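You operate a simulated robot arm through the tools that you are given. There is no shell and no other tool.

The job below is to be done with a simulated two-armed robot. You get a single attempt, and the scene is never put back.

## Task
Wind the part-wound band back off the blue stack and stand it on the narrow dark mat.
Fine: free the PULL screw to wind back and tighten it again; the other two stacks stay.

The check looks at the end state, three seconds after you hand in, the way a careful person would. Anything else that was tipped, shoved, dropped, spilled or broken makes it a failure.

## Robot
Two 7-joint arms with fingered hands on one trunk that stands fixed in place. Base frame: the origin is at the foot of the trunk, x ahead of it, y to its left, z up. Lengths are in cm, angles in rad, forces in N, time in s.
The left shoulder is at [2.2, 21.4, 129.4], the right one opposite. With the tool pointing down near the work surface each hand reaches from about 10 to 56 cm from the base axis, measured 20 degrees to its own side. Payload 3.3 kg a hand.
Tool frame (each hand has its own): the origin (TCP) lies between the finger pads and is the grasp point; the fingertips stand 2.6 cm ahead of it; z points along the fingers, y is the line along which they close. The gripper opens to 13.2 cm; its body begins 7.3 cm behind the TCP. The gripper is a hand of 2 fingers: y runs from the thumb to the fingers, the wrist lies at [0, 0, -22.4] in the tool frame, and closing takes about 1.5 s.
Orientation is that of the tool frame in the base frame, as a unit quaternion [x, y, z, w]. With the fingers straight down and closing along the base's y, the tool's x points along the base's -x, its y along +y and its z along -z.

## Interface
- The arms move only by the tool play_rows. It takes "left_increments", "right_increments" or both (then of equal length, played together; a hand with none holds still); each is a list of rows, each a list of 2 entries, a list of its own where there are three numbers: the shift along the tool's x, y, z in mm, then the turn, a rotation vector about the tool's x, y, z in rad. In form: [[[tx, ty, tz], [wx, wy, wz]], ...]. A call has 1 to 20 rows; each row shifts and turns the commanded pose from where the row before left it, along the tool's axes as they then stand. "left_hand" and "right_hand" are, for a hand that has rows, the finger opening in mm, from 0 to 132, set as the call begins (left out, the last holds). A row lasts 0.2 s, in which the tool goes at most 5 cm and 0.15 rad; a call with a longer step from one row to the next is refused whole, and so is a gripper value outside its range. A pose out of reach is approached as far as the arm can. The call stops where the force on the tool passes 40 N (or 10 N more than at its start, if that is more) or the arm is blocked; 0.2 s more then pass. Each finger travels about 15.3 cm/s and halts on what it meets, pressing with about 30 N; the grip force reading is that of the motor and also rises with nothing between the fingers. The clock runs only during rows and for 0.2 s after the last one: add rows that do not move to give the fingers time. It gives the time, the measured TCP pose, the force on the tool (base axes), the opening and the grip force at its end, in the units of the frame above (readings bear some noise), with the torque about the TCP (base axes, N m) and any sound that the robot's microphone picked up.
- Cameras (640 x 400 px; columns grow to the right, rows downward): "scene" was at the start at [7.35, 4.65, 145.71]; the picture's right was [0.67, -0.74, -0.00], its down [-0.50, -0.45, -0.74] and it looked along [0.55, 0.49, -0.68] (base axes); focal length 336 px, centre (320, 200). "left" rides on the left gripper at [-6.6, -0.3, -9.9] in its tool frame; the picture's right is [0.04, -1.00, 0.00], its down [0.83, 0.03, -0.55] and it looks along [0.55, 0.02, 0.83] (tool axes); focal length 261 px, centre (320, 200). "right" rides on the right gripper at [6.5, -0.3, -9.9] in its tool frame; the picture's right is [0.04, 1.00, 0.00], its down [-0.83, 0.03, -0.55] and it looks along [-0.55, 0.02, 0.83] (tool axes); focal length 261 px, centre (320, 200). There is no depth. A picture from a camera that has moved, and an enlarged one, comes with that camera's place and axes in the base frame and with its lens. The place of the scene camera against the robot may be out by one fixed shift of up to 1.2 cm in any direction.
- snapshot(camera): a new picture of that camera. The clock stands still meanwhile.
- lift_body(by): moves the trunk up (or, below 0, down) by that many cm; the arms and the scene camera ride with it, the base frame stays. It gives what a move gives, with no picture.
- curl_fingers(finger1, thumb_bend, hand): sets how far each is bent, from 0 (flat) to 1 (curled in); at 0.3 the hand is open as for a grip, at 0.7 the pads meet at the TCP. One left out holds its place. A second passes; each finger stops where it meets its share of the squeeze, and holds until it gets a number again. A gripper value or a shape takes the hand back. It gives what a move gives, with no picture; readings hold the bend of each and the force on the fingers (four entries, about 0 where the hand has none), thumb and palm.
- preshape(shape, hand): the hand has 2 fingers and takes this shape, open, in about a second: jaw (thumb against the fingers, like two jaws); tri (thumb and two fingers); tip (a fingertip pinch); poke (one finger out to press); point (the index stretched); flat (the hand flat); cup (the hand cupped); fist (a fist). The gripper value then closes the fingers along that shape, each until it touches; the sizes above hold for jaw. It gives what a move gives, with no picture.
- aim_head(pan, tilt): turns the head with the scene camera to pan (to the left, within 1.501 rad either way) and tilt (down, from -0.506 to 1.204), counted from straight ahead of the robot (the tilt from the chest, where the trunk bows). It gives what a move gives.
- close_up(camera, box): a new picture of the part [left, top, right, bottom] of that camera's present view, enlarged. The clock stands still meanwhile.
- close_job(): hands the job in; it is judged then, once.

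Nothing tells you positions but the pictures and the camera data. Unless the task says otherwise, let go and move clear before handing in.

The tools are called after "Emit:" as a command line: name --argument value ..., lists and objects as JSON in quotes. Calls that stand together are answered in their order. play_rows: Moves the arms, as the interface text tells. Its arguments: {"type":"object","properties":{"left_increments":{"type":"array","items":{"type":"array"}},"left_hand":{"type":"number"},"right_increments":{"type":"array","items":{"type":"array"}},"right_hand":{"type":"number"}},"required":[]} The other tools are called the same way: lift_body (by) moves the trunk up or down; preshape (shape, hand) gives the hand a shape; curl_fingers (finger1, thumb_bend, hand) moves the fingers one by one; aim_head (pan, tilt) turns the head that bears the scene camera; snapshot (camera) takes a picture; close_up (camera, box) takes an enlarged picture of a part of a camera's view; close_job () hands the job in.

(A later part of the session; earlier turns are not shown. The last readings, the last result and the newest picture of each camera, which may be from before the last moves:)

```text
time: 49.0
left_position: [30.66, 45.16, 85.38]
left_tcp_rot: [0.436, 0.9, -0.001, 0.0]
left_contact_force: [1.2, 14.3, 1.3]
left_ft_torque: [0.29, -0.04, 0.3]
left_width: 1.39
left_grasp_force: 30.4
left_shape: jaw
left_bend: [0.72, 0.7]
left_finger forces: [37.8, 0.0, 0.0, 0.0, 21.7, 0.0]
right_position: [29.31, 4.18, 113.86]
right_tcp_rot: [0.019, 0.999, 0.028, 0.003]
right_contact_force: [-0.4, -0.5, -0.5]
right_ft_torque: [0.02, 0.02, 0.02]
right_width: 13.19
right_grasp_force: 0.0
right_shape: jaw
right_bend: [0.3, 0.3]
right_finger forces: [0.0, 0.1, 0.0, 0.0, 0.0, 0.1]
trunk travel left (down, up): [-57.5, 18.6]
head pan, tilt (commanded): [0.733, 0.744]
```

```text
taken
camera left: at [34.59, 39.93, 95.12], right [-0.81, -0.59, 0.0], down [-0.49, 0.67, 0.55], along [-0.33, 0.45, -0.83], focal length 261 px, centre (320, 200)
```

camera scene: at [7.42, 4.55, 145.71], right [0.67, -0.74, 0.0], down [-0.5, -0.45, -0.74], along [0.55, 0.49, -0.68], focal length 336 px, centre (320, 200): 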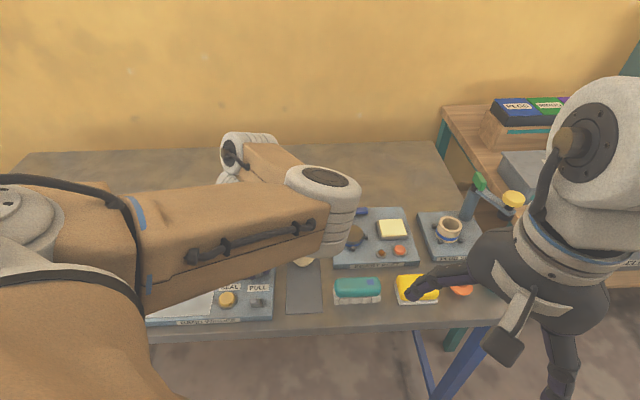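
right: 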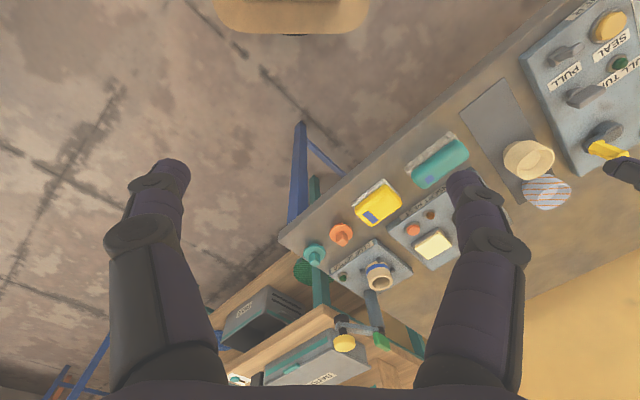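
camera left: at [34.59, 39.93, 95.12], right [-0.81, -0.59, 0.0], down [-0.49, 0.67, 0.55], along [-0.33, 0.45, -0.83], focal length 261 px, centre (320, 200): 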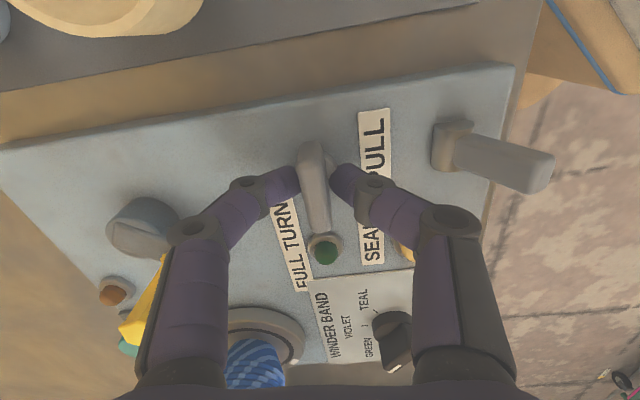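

The torque has risen to 0.3 and the wing lags the fingers, so it's at the tight stop. One small extra press, then I'll release, lift and compare with its original orientation.

Emit:
play_rows --left_increments '[[[0, 0, 0], [0, 0, 0.1]], [[0, 0, 0], [0, 0, 0.08]], [[0, 0, 0], [0, 0, 0]]]'

Emit:
play_rows --left_hand 40 --left_increments '[[[0, 0, 0], [0, 0, 0]], [[0, 0, 0], [0, 0, 0]], [[0, 0, -15], [0, 0, 0]], [[0, 0, -40], [0, 0, 0]], [[0, 0, -45], [0, 0, 0]], [[0, 0, -20], [0, 0, 0]], [[0, 0, 0], [0, 0, 0]]]'

Emit:
snapshot --camera "left"

Emit:
close_up --camera "scene" --box '[140, 200, 300, 330]'

```text
time: 49.8
left_position: [30.79, 45.02, 85.43]
left_tcp_rot: [0.514, 0.858, -0.002, -0.001]
left_contact_force: [4.8, 10.8, 2.2]
left_ft_torque: [0.22, -0.17, 0.28]
left_width: 1.42
left_grasp_force: 30.2
left_shape: jaw
left_bend: [0.72, 0.71]
left_finger forces: [33.2, 0.1, 0.0, 0.1, 24.1, 0.0]
right_position: [29.38, 4.15, 113.73]
right_tcp_rot: [0.019, 0.999, 0.029, 0.003]
right_contact_force: [-1.6, -0.6, -0.2]
right_ft_torque: [-0.01, 0.04, -0.01]
right_width: 13.19
right_grasp_force: 0.1
right_shape: jaw
right_bend: [0.3, 0.3]
right_finger forces: [0.0, 0.0, 0.1, 0.1, 0.0, 0.0]
trunk travel left (down, up): [-57.5, 18.6]
head pan, tilt (commanded): [0.733, 0.744]
```

```text
time: 51.4
left_position: [30.72, 45.05, 97.53]
left_tcp_rot: [0.515, 0.857, 0.0, 0.0]
left_contact_force: [0.1, -0.1, 0.3]
left_ft_torque: [-0.04, -0.03, -0.04]
left_width: 3.99
left_grasp_force: 0.0
left_shape: jaw
left_bend: [0.74, 0.7]
left_finger forces: [0.0, 0.0, 0.0, 0.1, 0.0, 0.0]
right_position: [29.34, 3.99, 113.8]
right_tcp_rot: [0.019, 0.999, 0.03, 0.002]
right_contact_force: [0.7, 0.1, 0.5]
right_ft_torque: [0.0, 0.02, -0.01]
right_width: 13.19
right_grasp_force: 0.1
right_shape: jaw
right_bend: [0.3, 0.3]
right_finger forces: [0.0, 0.0, 0.0, 0.1, 0.1, 0.0]
trunk travel left (down, up): [-57.5, 18.6]
head pan, tilt (commanded): [0.733, 0.744]
```

```text
taken
camera left: at [33.64, 39.19, 107.24], right [-0.9, -0.43, 0.0], down [-0.36, 0.75, 0.55], along [-0.24, 0.5, -0.83], focal length 261 px, centre (320, 200)
```

left: 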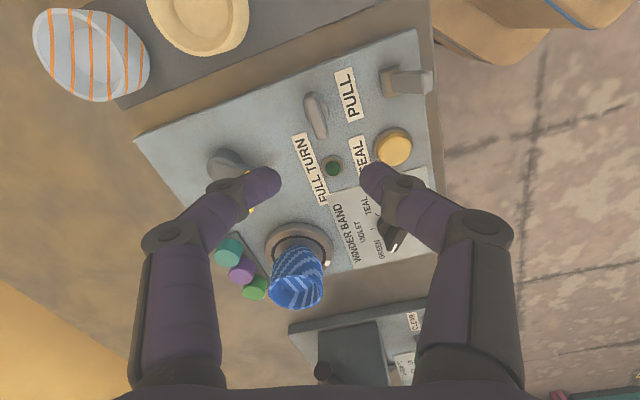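

```text
3.08 times, centred on (220, 265) of scene
camera zoom: at [7.35, 4.67, 145.7], right [0.67, -0.74, 0.0], down [-0.5, -0.45, -0.74], along [0.55, 0.49, -0.68], focal length 1034 px, centre (628, 0)
```

zoom: 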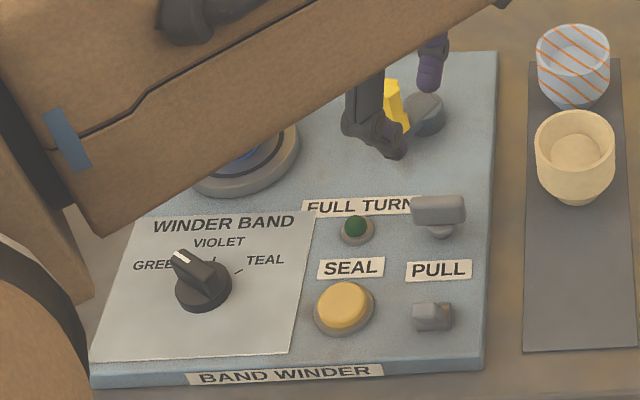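

The PULL wing is back exactly as it was at the start. Now for the blue stack: I'll raise, yaw so the jaws open left–right across the panel, and move above the turntable near (25.6, 62.3) to measure it.

Emit:
play_rows --left_increments '[[[0, 0, -30], [0, 0, -0.144]], [[0, 0, -25], [0, 0, -0.144]], [[0, 0, 0], [0, 0, -0.144]], [[0, 0, 0], [0, 0, -0.144]], [[0, 0, 0], [0, 0, -0.144]], [[0, 0, 0], [0, 0, -0.144]], [[0, 0, 0], [0, 0, -0.144]], [[0, 0, 0], [0, 0, -0.144]], [[0, 0, 0], [0, 0, -0.144]], [[0, 0, 0], [0, 0, -0.144]], [[0, 0, 0], [0, 0, -0.144]], [[0, 0, 0], [0, 0, -0.144]], [[0, 0, 0], [0, 0, -0.144]], [[-21, 39, 0], [0, 0, 0]], [[-21, 39, 0], [0, 0, 0]], [[-21, 39, 0], [0, 0, 0]], [[-21, 39, 0], [0, 0, 0]], [[0, 0, 0], [0, 0, 0]]]'

Emit:
snapshot --camera "left"

Emit:
close_up --camera "scene" --box '[140, 200, 300, 330]'

```text
time: 55.2
left_position: [25.62, 61.94, 102.94]
left_tcp_rot: [-0.385, 0.923, 0.0, -0.001]
left_contact_force: [-0.2, 0.6, 0.3]
left_ft_torque: [0.02, 0.01, 0.03]
left_width: 3.98
left_grasp_force: 0.0
left_shape: jaw
left_bend: [0.74, 0.7]
left_finger forces: [0.1, 0.1, 0.0, 0.0, 0.1, 0.0]
right_position: [29.43, 3.98, 113.87]
right_tcp_rot: [0.02, 0.999, 0.029, 0.004]
right_contact_force: [0.4, 0.2, -0.2]
right_ft_torque: [0.02, 0.04, 0.02]
right_width: 13.21
right_grasp_force: 0.0
right_shape: jaw
right_bend: [0.3, 0.3]
right_finger forces: [0.1, 0.1, 0.0, 0.0, 0.1, 0.0]
trunk travel left (down, up): [-57.5, 18.6]
head pan, tilt (commanded): [0.733, 0.744]
```

```text
taken
camera left: at [30.4, 66.34, 112.7], right [0.68, -0.73, 0.0], down [-0.61, -0.57, 0.55], along [-0.41, -0.38, -0.83], focal length 261 px, centre (320, 200)
```

left: 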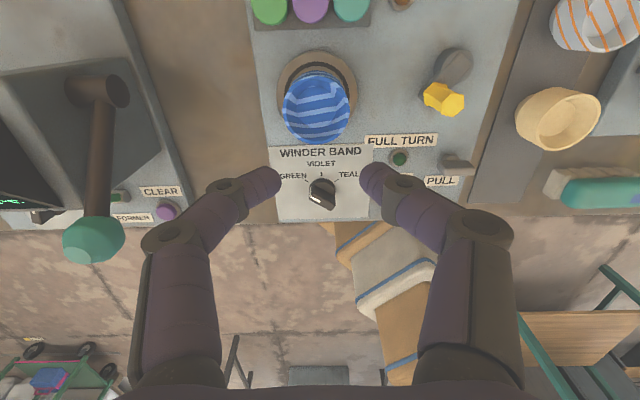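

```text
3.08 times, centred on (220, 265) of scene
camera zoom: at [7.39, 4.55, 145.71], right [0.67, -0.74, 0.0], down [-0.5, -0.45, -0.74], along [0.55, 0.49, -0.68], focal length 1034 px, centre (628, 0)
```

zoom: 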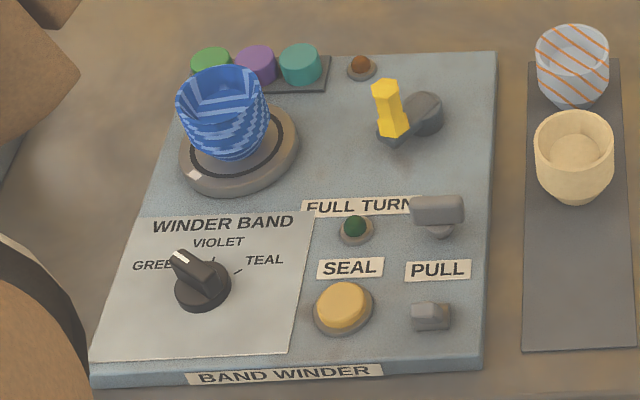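

Emit:
close_up --camera "left" --box '[250, 30, 390, 170]'

Emit:
close_up --camera "scene" --box '[165, 205, 245, 265]'

```text
2.86 times, centred on (320, 100) of left
camera zoom: at [30.4, 66.34, 112.7], right [0.68, -0.73, 0.0], down [-0.61, -0.57, 0.55], along [-0.41, -0.38, -0.83], focal length 745 px, centre (320, 486)
```

zoom: 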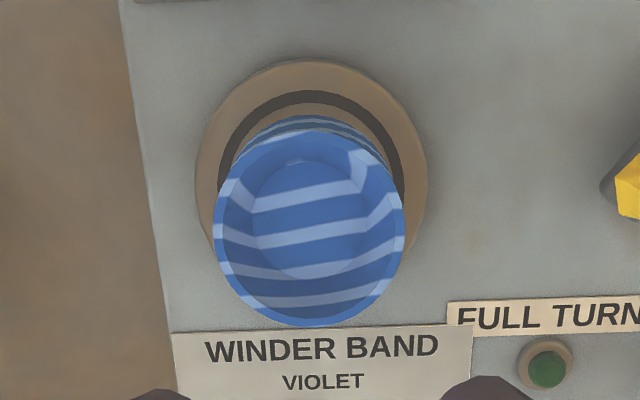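

```text
6.67 times, centred on (205, 235) of scene
camera zoom: at [7.39, 4.55, 145.71], right [0.67, -0.74, 0.0], down [-0.5, -0.45, -0.74], along [0.55, 0.49, -0.68], focal length 2240 px, centre (1087, -33)
```

zoom: 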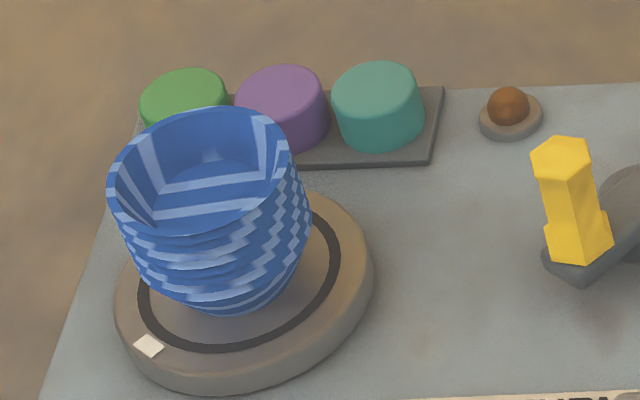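

The stack's rim centre triangulates to (25.5, 62.2, 87.9) with a rim about 6.3 cm wide. I'll open the jaws to 90 mm, go down partway and check alignment.

Emit:
play_rows --left_hand 90 --left_increments '[[[-1.7, 2.7, 20], [0, 0, 0]], [[0, 0, 35], [0, 0, 0]], [[0, 0, 35], [0, 0, 0]], [[0, 0, 15], [0, 0, 0]], [[0, 0, 0], [0, 0, 0]]]'

Emit:
snapshot --camera "left"

Emit:
snapshot --camera "scene"

```text
time: 56.4
left_position: [25.48, 62.25, 92.31]
left_tcp_rot: [-0.385, 0.923, 0.0, -0.001]
left_contact_force: [-0.4, 0.0, -0.5]
left_ft_torque: [-0.01, -0.01, -0.04]
left_width: 8.97
left_grasp_force: 0.1
left_shape: jaw
left_bend: [0.69, 0.59]
left_finger forces: [0.0, 0.0, 0.1, 0.1, 0.0, 0.1]
right_position: [29.35, 4.06, 113.72]
right_tcp_rot: [0.019, 0.999, 0.03, 0.003]
right_contact_force: [-0.4, 0.7, 0.5]
right_ft_torque: [0.03, 0.0, -0.01]
right_width: 13.19
right_grasp_force: 0.1
right_shape: jaw
right_bend: [0.3, 0.3]
right_finger forces: [0.0, 0.0, 0.0, 0.0, 0.0, 0.1]
trunk travel left (down, up): [-57.5, 18.6]
head pan, tilt (commanded): [0.733, 0.744]
```

```text
taken
camera left: at [30.26, 66.86, 102.1], right [0.68, -0.73, 0.0], down [-0.61, -0.57, 0.56], along [-0.41, -0.38, -0.83], focal length 261 px, centre (320, 200)
```

left: 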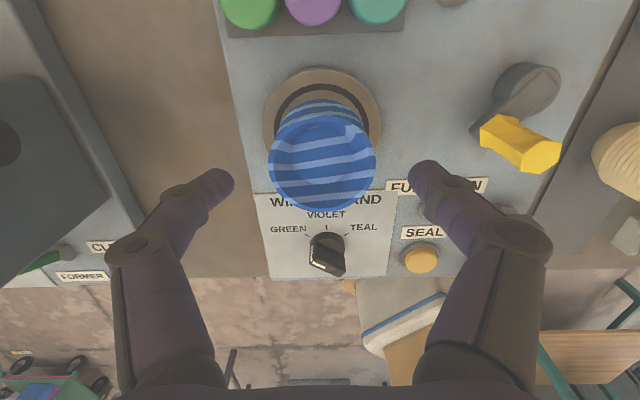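

```text
taken
camera scene: at [7.34, 4.67, 145.71], right [0.67, -0.74, 0.0], down [-0.5, -0.45, -0.74], along [0.55, 0.49, -0.68], focal length 336 px, centre (320, 200)
```

scene: 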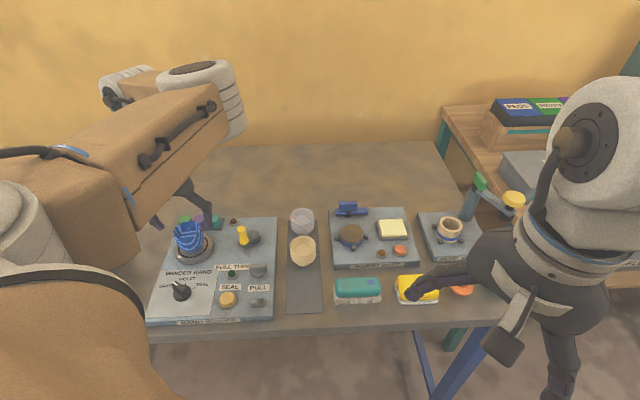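

The rim centre is confirmed at (25.5, 62.2), right under the hand. I'll go down to z ≈ 87 and look again.

Emit:
play_rows --left_increments '[[[0, 0, 20], [0, 0, 0]], [[0, 0, 20], [0, 0, 0]], [[0, 0, 12], [0, 0, 0]], [[0, 0, 0], [0, 0, 0]]]'

Emit:
snapshot --camera "left"

Emit:
close_up --camera "scene" --box '[140, 180, 260, 270]'

```text
time: 57.4
left_position: [25.39, 62.24, 87.23]
left_tcp_rot: [-0.386, 0.923, 0.0, -0.001]
left_contact_force: [1.0, -0.4, 0.2]
left_ft_torque: [0.02, 0.0, -0.04]
left_width: 8.95
left_grasp_force: 0.0
left_shape: jaw
left_bend: [0.69, 0.59]
left_finger forces: [0.0, 0.0, 0.1, 0.1, 0.0, 0.0]
right_position: [29.37, 4.03, 113.8]
right_tcp_rot: [0.018, 0.999, 0.03, 0.004]
right_contact_force: [-0.1, 0.4, 0.1]
right_ft_torque: [0.0, 0.0, 0.02]
right_width: 13.18
right_grasp_force: 0.0
right_shape: jaw
right_bend: [0.3, 0.3]
right_finger forces: [0.0, 0.1, 0.0, 0.0, 0.1, 0.0]
trunk travel left (down, up): [-57.5, 18.6]
head pan, tilt (commanded): [0.733, 0.744]
```

```text
taken
camera left: at [30.22, 66.78, 96.94], right [0.68, -0.73, 0.0], down [-0.61, -0.57, 0.56], along [-0.41, -0.38, -0.83], focal length 261 px, centre (320, 200)
```

left: 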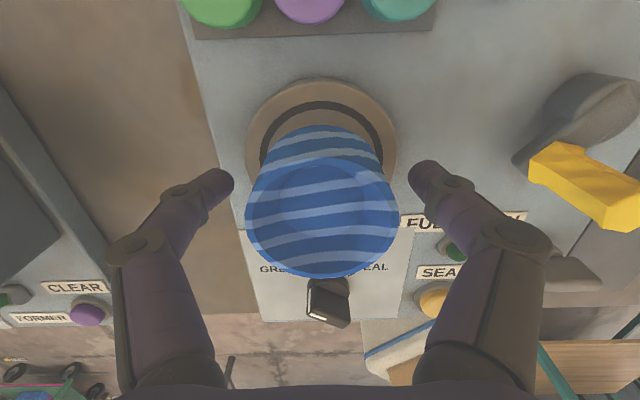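

```text
4.44 times, centred on (200, 225) of scene
camera zoom: at [7.34, 4.65, 145.71], right [0.67, -0.74, 0.0], down [-0.5, -0.45, -0.74], along [0.55, 0.49, -0.68], focal length 1493 px, centre (853, 89)
```

zoom: 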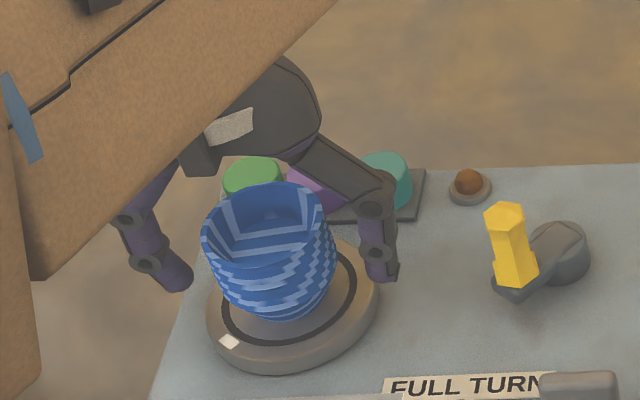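

The fingers straddle the stack evenly, with tips clear of the turntable. I'll close on it.

Emit:
play_rows --left_hand 35 --left_increments '[[[0, 0, 0], [0, 0, 0]], [[0, 0, 0], [0, 0, 0]], [[0, 0, 0], [0, 0, 0]], [[0, 0, 0], [0, 0, 0]], [[0, 0, 0], [0, 0, 0]]]'

Emit:
snapshot --camera "left"

Emit:
close_up --camera "scene" --box '[140, 180, 260, 270]'

```text
time: 58.6
left_position: [25.38, 62.41, 87.27]
left_tcp_rot: [-0.385, 0.923, 0.0, -0.001]
left_contact_force: [-0.1, -0.1, 0.1]
left_ft_torque: [-0.01, 0.02, 0.01]
left_width: 4.96
left_grasp_force: 29.9
left_shape: jaw
left_bend: [0.73, 0.7]
left_finger forces: [27.2, 0.0, 0.0, 0.0, 27.3, 0.0]
right_position: [29.25, 4.08, 113.74]
right_tcp_rot: [0.019, 0.999, 0.03, 0.003]
right_contact_force: [0.0, -0.6, 0.3]
right_ft_torque: [0.0, -0.02, 0.01]
right_width: 13.16
right_grasp_force: 0.1
right_shape: jaw
right_bend: [0.3, 0.3]
right_finger forces: [0.0, 0.0, 0.1, 0.1, 0.1, 0.1]
trunk travel left (down, up): [-57.5, 18.6]
head pan, tilt (commanded): [0.733, 0.744]
```

```text
taken
camera left: at [30.23, 66.8, 96.95], right [0.68, -0.73, 0.0], down [-0.61, -0.57, 0.56], along [-0.41, -0.38, -0.83], focal length 261 px, centre (320, 200)
```

left: 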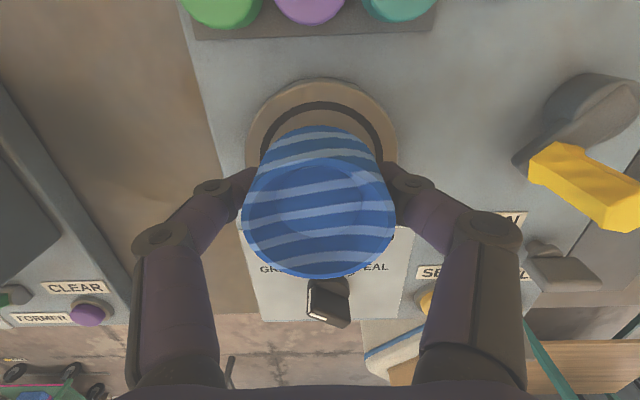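

```text
4.44 times, centred on (200, 225) of scene
camera zoom: at [7.35, 4.68, 145.71], right [0.67, -0.74, 0.0], down [-0.5, -0.45, -0.74], along [0.55, 0.49, -0.68], focal length 1493 px, centre (853, 89)
```

zoom: 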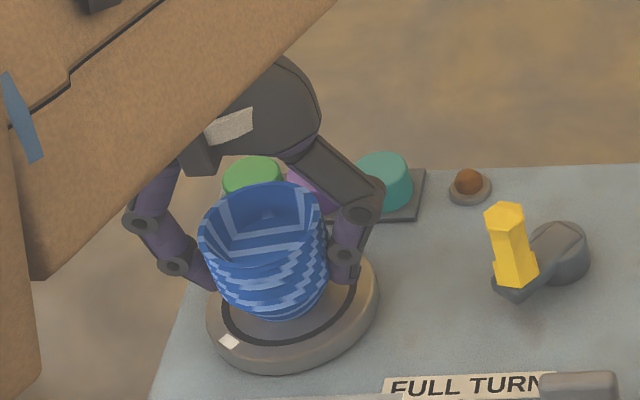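

The stack is gripped at 5 cm. I'll lift slowly straight up by 3 cm and check it follows.

Emit:
play_rows --left_increments '[[[0, 0, -5], [0, 0, 0]], [[0, 0, -5], [0, 0, 0]], [[0, 0, -10], [0, 0, 0]], [[0, 0, -15], [0, 0, 0]], [[0, 0, 0], [0, 0, 0]]]'

Emit:
snapshot --camera "left"

Emit:
close_up --camera "scene" --box '[140, 180, 260, 270]'

```text
time: 59.8
left_position: [25.41, 62.35, 90.61]
left_tcp_rot: [-0.385, 0.923, 0.0, -0.002]
left_contact_force: [0.6, 0.7, -1.9]
left_ft_torque: [-0.01, 0.03, -0.03]
left_width: 4.97
left_grasp_force: 29.7
left_shape: jaw
left_bend: [0.73, 0.7]
left_finger forces: [27.3, 0.0, 0.0, 0.0, 27.3, 0.1]
right_position: [29.23, 4.12, 113.82]
right_tcp_rot: [0.019, 0.999, 0.03, 0.003]
right_contact_force: [0.9, -0.2, 0.4]
right_ft_torque: [-0.01, 0.05, 0.01]
right_width: 13.21
right_grasp_force: 0.0
right_shape: jaw
right_bend: [0.3, 0.3]
right_finger forces: [0.1, 0.1, 0.1, 0.0, 0.0, 0.0]
trunk travel left (down, up): [-57.5, 18.6]
head pan, tilt (commanded): [0.733, 0.744]
```

```text
taken
camera left: at [30.29, 66.83, 100.44], right [0.68, -0.73, 0.0], down [-0.61, -0.57, 0.56], along [-0.41, -0.38, -0.83], focal length 261 px, centre (320, 200)
```

left: 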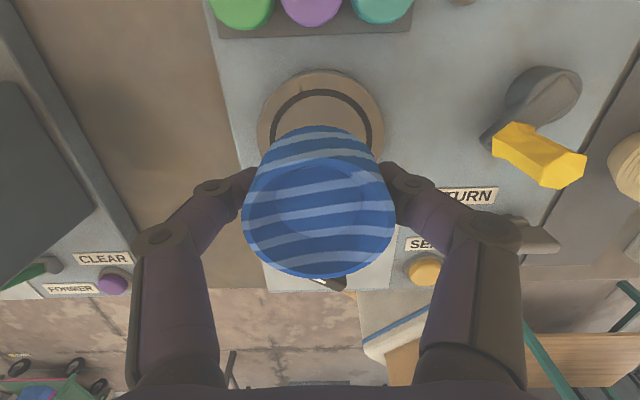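

```text
4.44 times, centred on (200, 225) of scene
camera zoom: at [7.36, 4.7, 145.7], right [0.67, -0.74, 0.0], down [-0.5, -0.45, -0.74], along [0.55, 0.49, -0.68], focal length 1493 px, centre (853, 89)
```

zoom: 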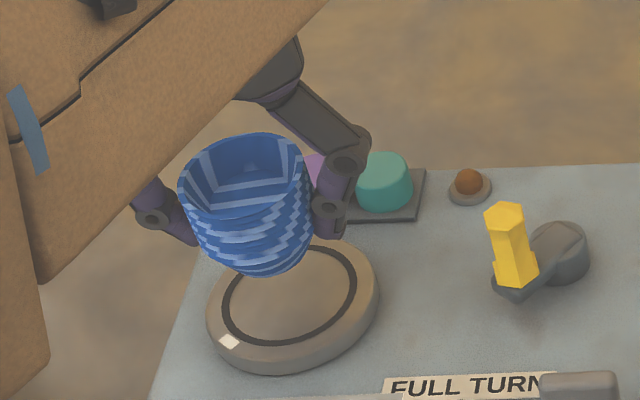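

The whole stack came up cleanly and the turntable is empty. The mat spans about 7.8 × 28 cm, with free space from its front edge to the beige stack, so my target is about (35.6, 35.5). I'll raise and carry it there, yawing so the fingers clear the beige stack and the brush.

Emit:
play_rows --left_increments '[[[0, 0, -25], [0, 0, 0]], [[0, 0, -30], [0, 0, 0]], [[0, 0, -30], [0, 0, 0]], [[0, 0, 0], [0, 0, 0.13]], [[0, 0, 0], [0, 0, 0.13]], [[0, 0, 0], [0, 0, 0.13]], [[0, 0, 0], [0, 0, 0.13]], [[0, 0, 0], [0, 0, 0.13]], [[0, 0, 0], [0, 0, 0.13]], [[0, 0, 0], [0, 0, 0.13]], [[-15.4, -28, 0], [0, 0, 0]], [[-15.4, -28, 0], [0, 0, 0]], [[-15.4, -28, 0], [0, 0, 0]], [[-15.4, -28, 0], [0, 0, 0]], [[-15.4, -28, 0], [0, 0, 0]], [[-15.4, -28, 0], [0, 0, 0]], [[-15.4, -28, 0], [0, 0, 0]], [[-15.4, -28, 0], [0, 0, 0]], [[-15.4, -28, 0], [0, 0, 0]], [[0, 0, 0], [0, 0, 0]]]'

Emit:
snapshot --camera "left"

Emit:
snapshot --camera "scene"

Emit:
snapshot --camera "right"

```text
time: 64.0
left_position: [35.98, 36.24, 99.06]
left_tcp_rot: [0.049, 0.999, -0.002, -0.004]
left_contact_force: [0.1, -0.8, -0.8]
left_ft_torque: [0.01, 0.01, 0.05]
left_width: 4.99
left_grasp_force: 30.4
left_shape: jaw
left_bend: [0.73, 0.7]
left_finger forces: [27.4, 0.0, 0.0, 0.1, 27.4, 0.0]
right_position: [29.34, 4.06, 113.82]
right_tcp_rot: [0.019, 0.999, 0.03, 0.003]
right_contact_force: [-0.1, -0.4, -0.3]
right_ft_torque: [-0.02, 0.0, -0.03]
right_width: 13.2
right_grasp_force: 0.0
right_shape: jaw
right_bend: [0.3, 0.3]
right_finger forces: [0.0, 0.0, 0.1, 0.0, 0.1, 0.1]
trunk travel left (down, up): [-57.5, 18.6]
head pan, tilt (commanded): [0.733, 0.744]
```

```text
taken
camera left: at [42.54, 35.28, 108.66], right [-0.14, -0.99, 0.01], down [-0.82, 0.12, 0.56], along [-0.56, 0.07, -0.83], focal length 261 px, centre (320, 200)
```

left: 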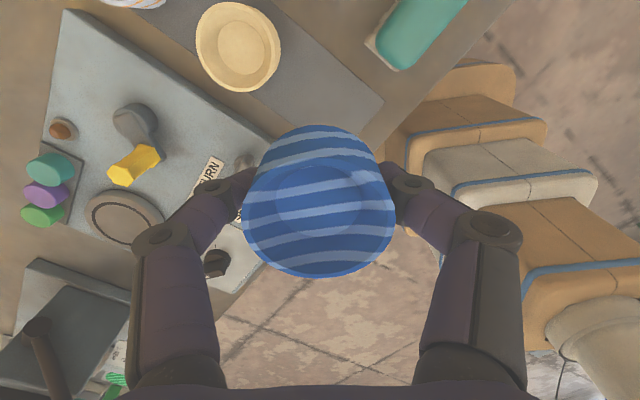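

```text
taken
camera scene: at [7.39, 4.66, 145.7], right [0.67, -0.74, 0.0], down [-0.5, -0.45, -0.74], along [0.55, 0.49, -0.68], focal length 336 px, centre (320, 200)
```

scene: 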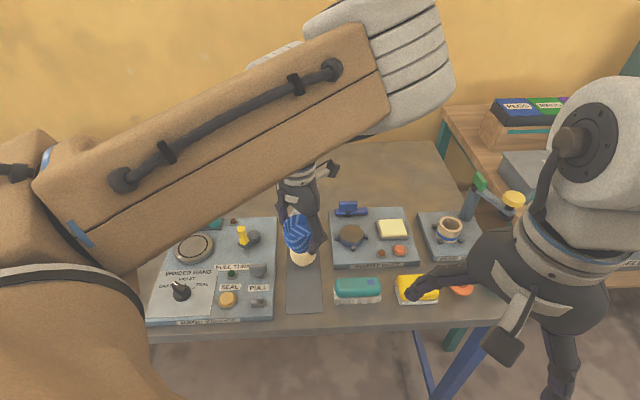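

```text
taken
camera right: at [22.73, 3.48, 123.6], right [0.0, 1.0, 0.06], down [0.83, -0.03, 0.56], along [0.56, 0.05, -0.83], focal length 261 px, centre (320, 200)
```

right: 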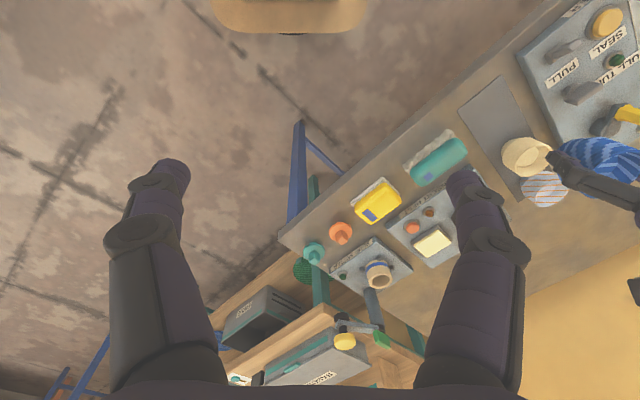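

The mat surface works out at z ≈ 80.35, and the beige stack's rim centre at (42.0, 41.6). I'll centre on (35.2, 35.5) and lower until the base is about 2.5 cm above the mat, then check.

Emit:
play_rows --left_increments '[[[7, -8, 10], [0, 0, 0]], [[0, 0, 25], [0, 0, 0]], [[0, 0, 30], [0, 0, 0]], [[0, 0, 25], [0, 0, 0]], [[0, 0, 20], [0, 0, 0]], [[0, 0, 10], [0, 0, 0]], [[0, 0, 0], [0, 0, 0]]]'

Emit:
snapshot --camera "left"

Emit:
close_up --camera "scene" --box '[230, 200, 400, 330]'

```text
time: 65.6
left_position: [35.3, 35.21, 87.19]
left_tcp_rot: [0.056, 0.998, 0.0, -0.001]
left_contact_force: [0.2, 0.2, -1.2]
left_ft_torque: [-0.02, -0.03, 0.01]
left_width: 4.96
left_grasp_force: 30.0
left_shape: jaw
left_bend: [0.73, 0.7]
left_finger forces: [27.3, 0.0, 0.0, 0.1, 27.2, 0.0]
right_position: [29.37, 3.98, 113.77]
right_tcp_rot: [0.019, 0.999, 0.029, 0.003]
right_contact_force: [-0.6, 0.0, 0.3]
right_ft_torque: [0.0, 0.01, -0.02]
right_width: 13.2
right_grasp_force: 0.2
right_shape: jaw
right_bend: [0.3, 0.3]
right_finger forces: [0.1, 0.0, 0.1, 0.0, 0.1, 0.1]
trunk travel left (down, up): [-57.5, 18.6]
head pan, tilt (commanded): [0.733, 0.744]
```

```text
taken
camera left: at [41.85, 34.27, 96.95], right [-0.15, -0.99, 0.0], down [-0.82, 0.12, 0.55], along [-0.55, 0.08, -0.83], focal length 261 px, centre (320, 200)
```

left: 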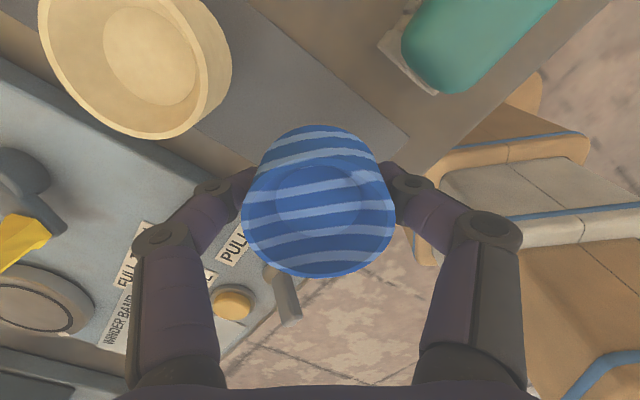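

```text
3.08 times, centred on (315, 265) of scene
camera zoom: at [7.36, 4.66, 145.71], right [0.67, -0.74, 0.0], down [-0.5, -0.45, -0.74], along [0.55, 0.49, -0.68], focal length 1034 px, centre (335, 0)
```

zoom: 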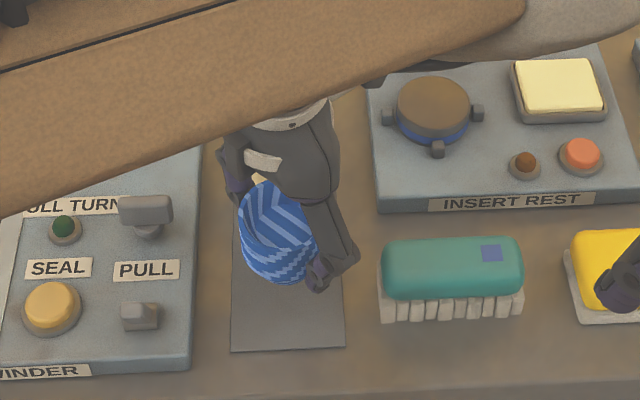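

The stack hangs squarely over the free part of the mat, with the fingers clear of the beige stack and the brush. I'll lower it to just above contact.

Emit:
play_rows --left_increments '[[[0, 0, 10], [0, 0, 0]], [[0, 0, 8], [0, 0, 0]], [[0, 0, 4], [0, 0, 0]], [[0, 0, 0], [0, 0, 0]]]'

Emit:
play_rows --left_increments '[[[0, 0, 2], [0, 0, 0]], [[0, 0, 0], [0, 0, 0]]]'

Emit:
close_up --camera "scene" --box '[260, 230, 360, 320]'

```text
time: 66.6
left_position: [35.39, 35.4, 85.14]
left_tcp_rot: [0.054, 0.999, 0.0, -0.001]
left_contact_force: [0.5, -0.6, -1.2]
left_ft_torque: [0.04, 0.02, -0.01]
left_width: 4.94
left_grasp_force: 30.2
left_shape: jaw
left_bend: [0.73, 0.7]
left_finger forces: [27.4, 0.0, 0.1, 0.1, 27.2, 0.0]
right_position: [29.31, 4.08, 113.65]
right_tcp_rot: [0.019, 0.999, 0.03, 0.005]
right_contact_force: [0.7, 1.0, 0.3]
right_ft_torque: [0.01, -0.02, -0.04]
right_width: 13.21
right_grasp_force: 0.1
right_shape: jaw
right_bend: [0.3, 0.3]
right_finger forces: [0.0, 0.0, 0.1, 0.0, 0.0, 0.0]
trunk travel left (down, up): [-57.5, 18.6]
head pan, tilt (commanded): [0.733, 0.744]
```

```text
time: 67.2
left_position: [35.51, 35.36, 84.91]
left_tcp_rot: [0.053, 0.999, 0.001, -0.001]
left_contact_force: [-0.4, -0.1, -0.7]
left_ft_torque: [0.0, 0.01, 0.01]
left_width: 4.95
left_grasp_force: 29.5
left_shape: jaw
left_bend: [0.73, 0.7]
left_finger forces: [27.3, 0.1, 0.0, 0.0, 27.3, 0.0]
right_position: [29.27, 4.16, 113.77]
right_tcp_rot: [0.019, 0.999, 0.031, 0.002]
right_contact_force: [0.3, -1.1, -0.3]
right_ft_torque: [-0.01, 0.01, 0.01]
right_width: 13.19
right_grasp_force: 0.1
right_shape: jaw
right_bend: [0.3, 0.3]
right_finger forces: [0.0, 0.1, 0.1, 0.0, 0.0, 0.0]
trunk travel left (down, up): [-57.5, 18.6]
head pan, tilt (commanded): [0.733, 0.744]
```

```text
4.44 times, centred on (310, 275) of scene
camera zoom: at [7.35, 4.66, 145.71], right [0.67, -0.74, 0.0], down [-0.5, -0.45, -0.74], along [0.55, 0.49, -0.68], focal length 1493 px, centre (364, -133)
```

zoom: 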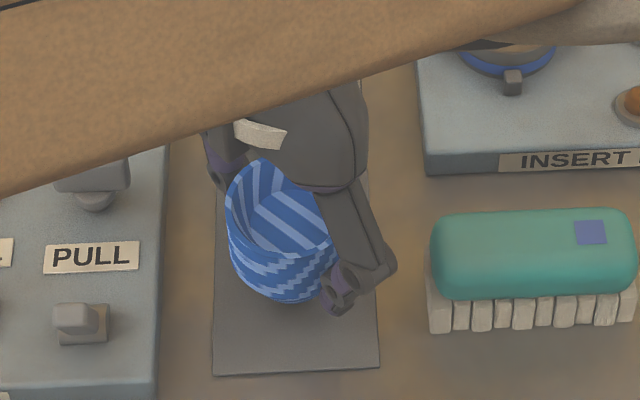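

No contact yet at z ≈ 84.9. I'll keep lowering in 1–2 mm steps and watch the vertical force.

Emit:
play_rows --left_increments '[[[0, 0, 2], [0, 0, 0]], [[0, 0, 0], [0, 0, 0]]]'

Emit:
play_rows --left_increments '[[[0, 0, 1.5], [0, 0, 0]], [[0, 0, 0], [0, 0, 0]]]'

```text
time: 67.8
left_position: [35.14, 35.38, 84.74]
left_tcp_rot: [0.053, 0.999, 0.001, 0.0]
left_contact_force: [-1.1, -0.1, -0.9]
left_ft_torque: [-0.03, 0.01, 0.01]
left_width: 4.94
left_grasp_force: 30.5
left_shape: jaw
left_bend: [0.73, 0.7]
left_finger forces: [27.3, 0.0, 0.0, 0.1, 27.3, 0.0]
right_position: [29.28, 4.2, 113.78]
right_tcp_rot: [0.019, 0.999, 0.03, 0.002]
right_contact_force: [0.0, -0.4, 0.0]
right_ft_torque: [-0.01, 0.01, 0.03]
right_width: 13.18
right_grasp_force: 0.0
right_shape: jaw
right_bend: [0.3, 0.3]
right_finger forces: [0.0, 0.0, 0.0, 0.0, 0.0, 0.0]
trunk travel left (down, up): [-57.5, 18.6]
head pan, tilt (commanded): [0.733, 0.744]
```

```text
time: 68.4
left_position: [35.57, 35.38, 84.52]
left_tcp_rot: [0.054, 0.999, 0.002, 0.0]
left_contact_force: [-0.3, 0.1, -2.4]
left_ft_torque: [-0.02, -0.03, -0.01]
left_width: 4.94
left_grasp_force: 30.2
left_shape: jaw
left_bend: [0.73, 0.7]
left_finger forces: [27.3, 0.0, 0.1, 0.0, 27.2, 0.0]
right_position: [29.33, 4.1, 113.86]
right_tcp_rot: [0.019, 0.999, 0.029, 0.003]
right_contact_force: [-0.2, -0.6, 0.1]
right_ft_torque: [-0.01, 0.04, -0.02]
right_width: 13.2
right_grasp_force: 0.0
right_shape: jaw
right_bend: [0.3, 0.3]
right_finger forces: [0.0, 0.0, 0.0, 0.1, 0.1, 0.0]
trunk travel left (down, up): [-57.5, 18.6]
head pan, tilt (commanded): [0.733, 0.744]
```

Emit:
play_rows --left_increments '[[[0, 0, 1.5], [0, 0, 0]], [[0, 0, 0], [0, 0, 0]]]'

Emit:
play_rows --left_increments '[[[0, 0, 1.5], [0, 0, 0]], [[0, 0, 0], [0, 0, 0]]]'

```text
time: 69.0
left_position: [35.38, 35.39, 84.36]
left_tcp_rot: [0.054, 0.999, 0.001, -0.001]
left_contact_force: [0.0, 0.0, -2.1]
left_ft_torque: [0.01, 0.02, -0.01]
left_width: 4.97
left_grasp_force: 30.2
left_shape: jaw
left_bend: [0.73, 0.7]
left_finger forces: [27.2, 0.0, 0.0, 0.0, 27.2, 0.1]
right_position: [29.38, 4.15, 113.8]
right_tcp_rot: [0.019, 0.999, 0.03, 0.003]
right_contact_force: [0.7, -0.3, 0.3]
right_ft_torque: [-0.02, -0.03, 0.01]
right_width: 13.18
right_grasp_force: 0.1
right_shape: jaw
right_bend: [0.3, 0.3]
right_finger forces: [0.0, 0.1, 0.0, 0.1, 0.1, 0.1]
trunk travel left (down, up): [-57.5, 18.6]
head pan, tilt (commanded): [0.733, 0.744]
```

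```text
time: 69.6
left_position: [35.4, 35.41, 84.26]
left_tcp_rot: [0.054, 0.999, 0.002, -0.001]
left_contact_force: [0.2, 1.1, -0.9]
left_ft_torque: [-0.02, 0.03, -0.01]
left_width: 4.96
left_grasp_force: 29.5
left_shape: jaw
left_bend: [0.73, 0.7]
left_finger forces: [27.3, 0.0, 0.1, 0.0, 27.4, 0.1]
right_position: [29.36, 4.11, 113.79]
right_tcp_rot: [0.019, 0.999, 0.03, 0.003]
right_contact_force: [0.2, 0.1, 0.1]
right_ft_torque: [0.01, -0.02, -0.01]
right_width: 13.2
right_grasp_force: 0.0
right_shape: jaw
right_bend: [0.3, 0.3]
right_finger forces: [0.0, 0.1, 0.1, 0.1, 0.1, 0.0]
trunk travel left (down, up): [-57.5, 18.6]
head pan, tilt (commanded): [0.733, 0.744]
```

Emit:
play_rows --left_increments '[[[0, 0, 1.5], [0, 0, 0]], [[0, 0, 0], [0, 0, 0]]]'

Emit:
play_rows --left_increments '[[[0, 0, 1.5], [0, 0, 0]], [[0, 0, 0], [0, 0, 0]]]'

Emit:
close_up --camera "scene" --box '[270, 240, 350, 310]'

```text
time: 70.2
left_position: [35.46, 35.31, 84.08]
left_tcp_rot: [0.054, 0.999, 0.001, -0.001]
left_contact_force: [-1.2, 0.3, -1.3]
left_ft_torque: [0.0, 0.02, 0.01]
left_width: 4.92
left_grasp_force: 30.3
left_shape: jaw
left_bend: [0.73, 0.7]
left_finger forces: [27.4, 0.1, 0.0, 0.1, 27.3, 0.1]
right_position: [29.21, 4.04, 113.71]
right_tcp_rot: [0.019, 0.999, 0.03, 0.003]
right_contact_force: [0.1, -1.2, 0.0]
right_ft_torque: [0.03, 0.0, 0.03]
right_width: 13.2
right_grasp_force: 0.0
right_shape: jaw
right_bend: [0.3, 0.3]
right_finger forces: [0.0, 0.0, 0.0, 0.1, 0.2, 0.0]
trunk travel left (down, up): [-57.5, 18.6]
head pan, tilt (commanded): [0.733, 0.744]
```

```text
time: 70.8
left_position: [35.36, 35.33, 83.97]
left_tcp_rot: [0.054, 0.999, 0.001, -0.001]
left_contact_force: [0.3, -0.5, -1.8]
left_ft_torque: [0.01, 0.01, -0.02]
left_width: 4.94
left_grasp_force: 29.6
left_shape: jaw
left_bend: [0.73, 0.7]
left_finger forces: [27.2, 0.0, 0.0, 0.0, 27.3, 0.1]
right_position: [29.33, 4.06, 113.79]
right_tcp_rot: [0.019, 0.999, 0.029, 0.003]
right_contact_force: [0.0, 0.0, 0.1]
right_ft_torque: [0.0, 0.0, -0.02]
right_width: 13.19
right_grasp_force: 0.0
right_shape: jaw
right_bend: [0.3, 0.3]
right_finger forces: [0.0, 0.0, 0.0, 0.1, 0.0, 0.0]
trunk travel left (down, up): [-57.5, 18.6]
head pan, tilt (commanded): [0.733, 0.744]
```

```text
5.71 times, centred on (310, 275) of scene
camera zoom: at [7.36, 4.66, 145.71], right [0.67, -0.74, 0.0], down [-0.5, -0.45, -0.74], along [0.55, 0.49, -0.68], focal length 1920 px, centre (377, -229)
```

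zoom: 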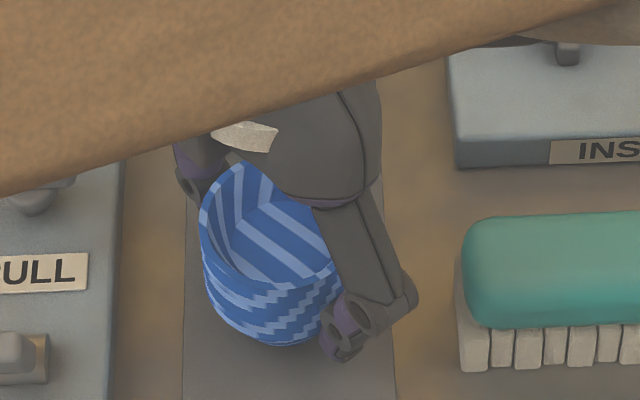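

Emit:
play_rows --left_increments '[[[0, 0, 2], [0, 0, 0]], [[0, 0, 0], [0, 0, 0]]]'

Emit:
play_rows --left_increments '[[[0, 0, 1.5], [0, 0, 0]], [[0, 0, 0], [0, 0, 0]]]'

Emit:
snapshot --camera "left"

```text
time: 71.4
left_position: [35.43, 35.35, 83.69]
left_tcp_rot: [0.054, 0.999, 0.0, 0.001]
left_contact_force: [0.2, -1.1, 5.3]
left_ft_torque: [-0.1, -0.03, -0.02]
left_width: 4.98
left_grasp_force: 30.1
left_shape: jaw
left_bend: [0.73, 0.7]
left_finger forces: [28.4, 0.0, 0.1, 0.0, 29.2, 0.1]
right_position: [29.36, 4.08, 113.85]
right_tcp_rot: [0.019, 0.999, 0.029, 0.003]
right_contact_force: [-0.1, 0.6, -0.3]
right_ft_torque: [-0.02, -0.01, 0.0]
right_width: 13.18
right_grasp_force: 0.1
right_shape: jaw
right_bend: [0.3, 0.3]
right_finger forces: [0.0, 0.0, 0.0, 0.0, 0.0, 0.1]
trunk travel left (down, up): [-57.5, 18.6]
head pan, tilt (commanded): [0.733, 0.744]
```

```text
time: 72.0
left_position: [35.5, 35.36, 83.81]
left_tcp_rot: [0.054, 0.999, 0.001, 0.0]
left_contact_force: [0.6, -0.7, 10.2]
left_ft_torque: [-0.15, 0.03, 0.0]
left_width: 4.95
left_grasp_force: 29.6
left_shape: jaw
left_bend: [0.73, 0.7]
left_finger forces: [28.0, 0.0, 0.1, 0.0, 29.0, 0.0]
right_position: [29.3, 3.98, 113.76]
right_tcp_rot: [0.019, 0.999, 0.03, 0.004]
right_contact_force: [0.2, -0.1, 0.3]
right_ft_torque: [-0.02, -0.01, 0.01]
right_width: 13.16
right_grasp_force: 0.1
right_shape: jaw
right_bend: [0.3, 0.3]
right_finger forces: [0.0, 0.0, 0.2, 0.0, 0.1, 0.0]
trunk travel left (down, up): [-57.5, 18.6]
head pan, tilt (commanded): [0.733, 0.744]
```

```text
taken
camera left: at [41.94, 34.45, 93.45], right [-0.15, -0.99, 0.0], down [-0.83, 0.12, 0.55], along [-0.54, 0.08, -0.83], focal length 261 px, centre (320, 200)
```

left: 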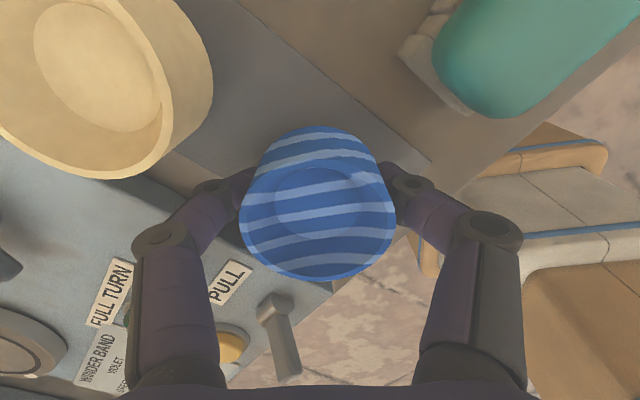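

The stack has touched down on the mat, with vertical force up to 10 N. I'll ease off about 1 mm and open the fingers just enough to clear the rim.

Emit:
play_rows --left_increments '[[[0, 0, -1], [0, 0, 0]], [[0, 0, 0], [0, 0, 0]]]'

Emit:
play_rows --left_hand 75 --left_increments '[[[0, 0, 0], [0, 0, 0]], [[0, 0, 0], [0, 0, 0]], [[0, 0, 0], [0, 0, 0]], [[0, 0, 0], [0, 0, 0]]]'

Emit:
snapshot --camera "left"

Emit:
close_up --camera "scene" --box '[260, 230, 360, 320]'

```text
time: 72.6
left_position: [35.25, 35.54, 83.72]
left_tcp_rot: [0.054, 0.999, 0.001, -0.002]
left_contact_force: [1.8, 0.1, 9.9]
left_ft_torque: [-0.2, -0.04, 0.02]
left_width: 4.96
left_grasp_force: 29.6
left_shape: jaw
left_bend: [0.73, 0.71]
left_finger forces: [26.7, 0.0, 0.0, 0.0, 27.3, 0.0]
right_position: [29.4, 4.09, 113.76]
right_tcp_rot: [0.019, 0.999, 0.03, 0.003]
right_contact_force: [-0.2, -0.5, -0.5]
right_ft_torque: [-0.02, 0.0, -0.01]
right_width: 13.16
right_grasp_force: 0.0
right_shape: jaw
right_bend: [0.3, 0.3]
right_finger forces: [0.0, 0.1, 0.0, 0.0, 0.0, 0.0]
trunk travel left (down, up): [-57.5, 18.6]
head pan, tilt (commanded): [0.733, 0.744]
```

```text
time: 73.6
left_position: [35.34, 35.47, 83.64]
left_tcp_rot: [0.054, 0.999, 0.001, -0.001]
left_contact_force: [-0.8, 0.6, 0.5]
left_ft_torque: [0.01, -0.01, -0.01]
left_width: 7.42
left_grasp_force: 0.0
left_shape: jaw
left_bend: [0.72, 0.7]
left_finger forces: [0.0, 0.1, 0.1, 0.1, 0.1, 0.0]
right_position: [29.36, 4.06, 113.77]
right_tcp_rot: [0.019, 0.999, 0.029, 0.003]
right_contact_force: [-0.2, -0.1, 0.9]
right_ft_torque: [-0.01, -0.03, 0.0]
right_width: 13.17
right_grasp_force: 0.1
right_shape: jaw
right_bend: [0.3, 0.3]
right_finger forces: [0.0, 0.1, 0.0, 0.0, 0.0, 0.0]
trunk travel left (down, up): [-57.5, 18.6]
head pan, tilt (commanded): [0.733, 0.744]
```

```text
taken
camera left: at [41.85, 34.45, 93.4], right [-0.15, -0.99, 0.0], down [-0.82, 0.12, 0.55], along [-0.55, 0.08, -0.83], focal length 261 px, centre (320, 200)
```

left: 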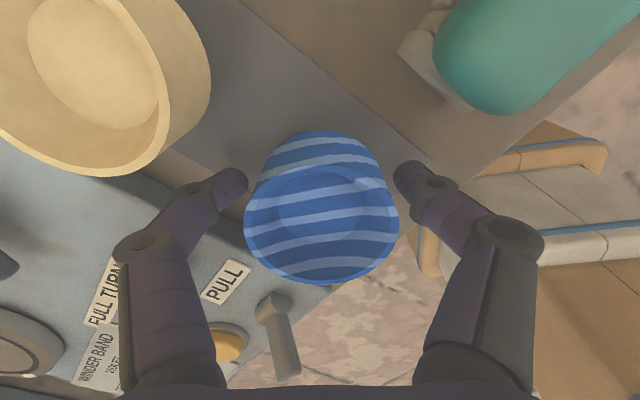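

```text
4.44 times, centred on (310, 275) of scene
camera zoom: at [7.35, 4.65, 145.71], right [0.67, -0.74, 0.0], down [-0.5, -0.45, -0.74], along [0.55, 0.49, -0.68], focal length 1493 px, centre (364, -133)
```

zoom: 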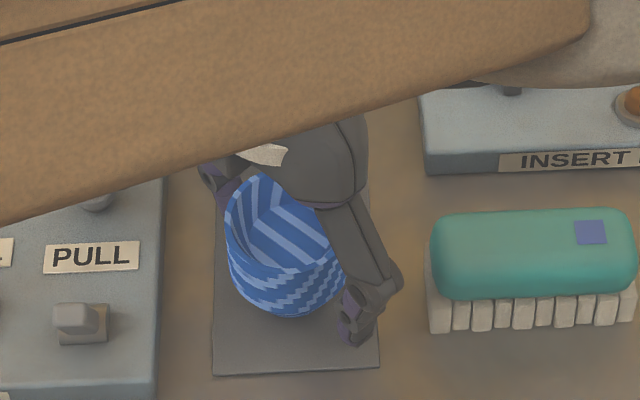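

The stack stands on its own on the mat. I'll open a little more for margin and rise straight up.

Emit:
play_rows --left_hand 84 --left_increments '[[[0, 0, 0], [0, 0, 0]], [[0, 0, 0], [0, 0, 0]], [[0, 0, -10], [0, 0, 0]], [[0, 0, -15], [0, 0, 0]], [[0, 0, -25], [0, 0, 0]], [[0, 0, -35], [0, 0, 0]], [[0, 0, -45], [0, 0, 0]], [[0, 0, -40], [0, 0, 0]], [[0, 0, 0], [0, 0, 0]]]'

Emit:
snapshot --camera "left"

Emit:
snapshot --camera "scene"

```text
time: 75.6
left_position: [35.02, 35.49, 100.23]
left_tcp_rot: [0.047, 0.999, -0.005, -0.006]
left_contact_force: [0.0, -0.4, -0.1]
left_ft_torque: [-0.02, -0.03, 0.01]
left_width: 8.33
left_grasp_force: 0.0
left_shape: jaw
left_bend: [0.71, 0.66]
left_finger forces: [0.0, 0.0, 0.0, 0.0, 0.0, 0.0]
right_position: [29.3, 4.13, 113.72]
right_tcp_rot: [0.019, 0.999, 0.029, 0.003]
right_contact_force: [0.9, 0.4, -0.5]
right_ft_torque: [0.01, -0.02, 0.0]
right_width: 13.17
right_grasp_force: 0.0
right_shape: jaw
right_bend: [0.3, 0.3]
right_finger forces: [0.0, 0.1, 0.1, 0.0, 0.0, 0.0]
trunk travel left (down, up): [-57.5, 18.6]
head pan, tilt (commanded): [0.733, 0.744]
```

```text
taken
camera left: at [41.62, 34.73, 109.94], right [-0.13, -0.99, 0.01], down [-0.82, 0.12, 0.56], along [-0.56, 0.07, -0.83], focal length 261 px, centre (320, 200)
```

left: 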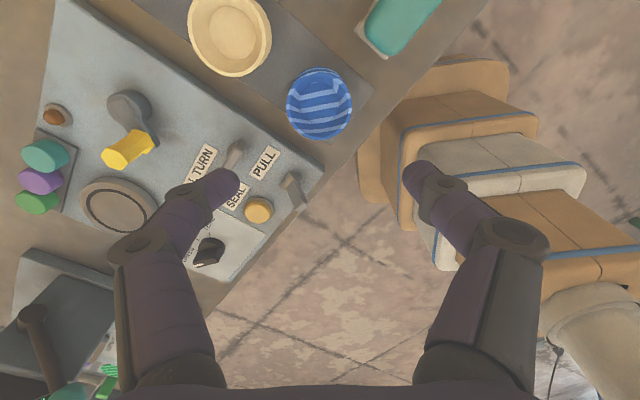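

```text
taken
camera scene: at [7.38, 4.66, 145.7], right [0.67, -0.74, 0.0], down [-0.5, -0.45, -0.74], along [0.55, 0.49, -0.68], focal length 336 px, centre (320, 200)
```

scene: 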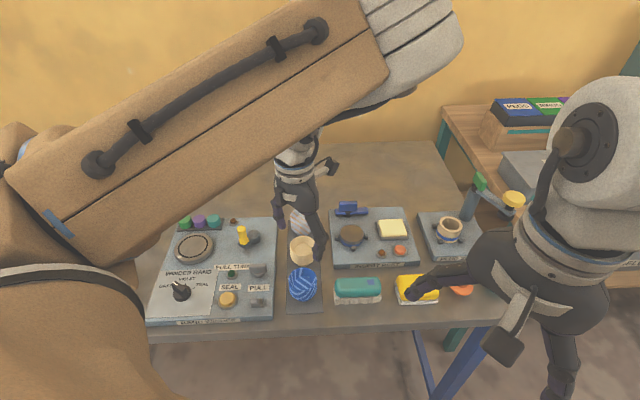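

Emit:
close_up --camera "scene" --box '[140, 200, 360, 330]'

Emit:
close_up --camera "left" --box '[180, 0, 400, 160]'

Emit:
close_up --camera "scene" --box '[270, 240, 340, 320]'

```text
2.91 times, centred on (250, 265) of scene
camera zoom: at [7.38, 4.66, 145.7], right [0.67, -0.74, 0.0], down [-0.5, -0.45, -0.74], along [0.55, 0.49, -0.68], focal length 977 px, centre (524, 11)
```

zoom: 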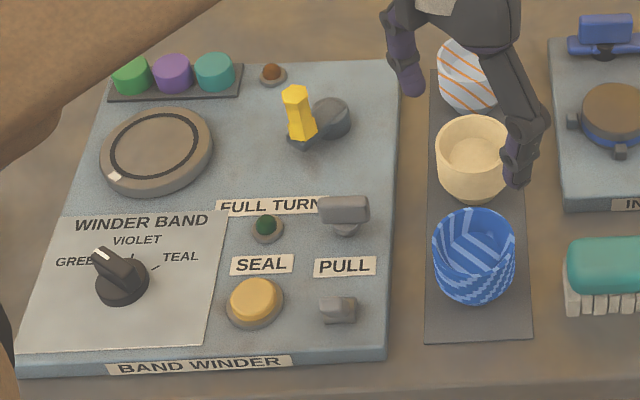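

```text
2.50 times, centred on (290, 80) of left
camera zoom: at [41.62, 34.73, 109.94], right [-0.13, -0.99, 0.01], down [-0.82, 0.12, 0.56], along [-0.56, 0.07, -0.83], focal length 652 px, centre (395, 500)
```

zoom: 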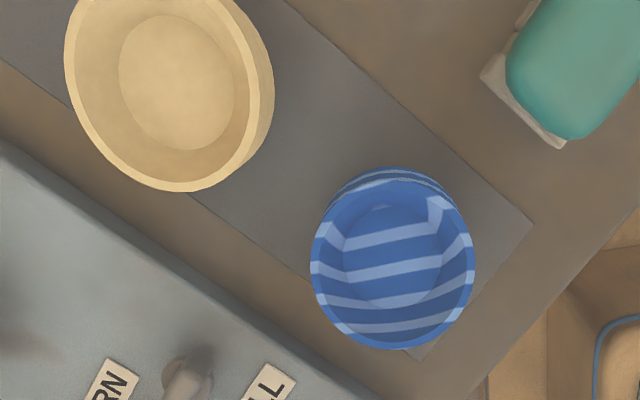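

```text
5.00 times, centred on (305, 280) of scene
camera zoom: at [7.38, 4.66, 145.7], right [0.67, -0.74, 0.0], down [-0.5, -0.45, -0.74], along [0.55, 0.49, -0.68], focal length 1680 px, centre (395, -200)
```

zoom: 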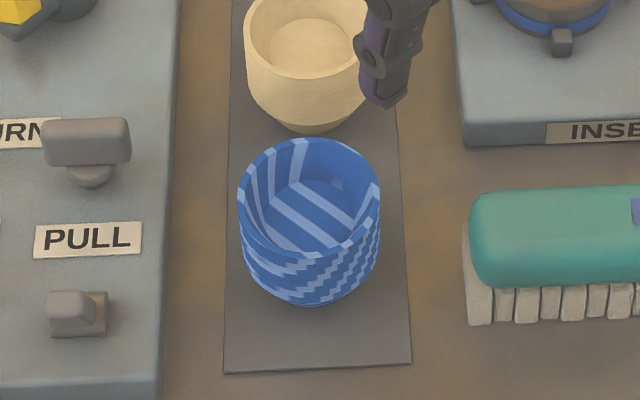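

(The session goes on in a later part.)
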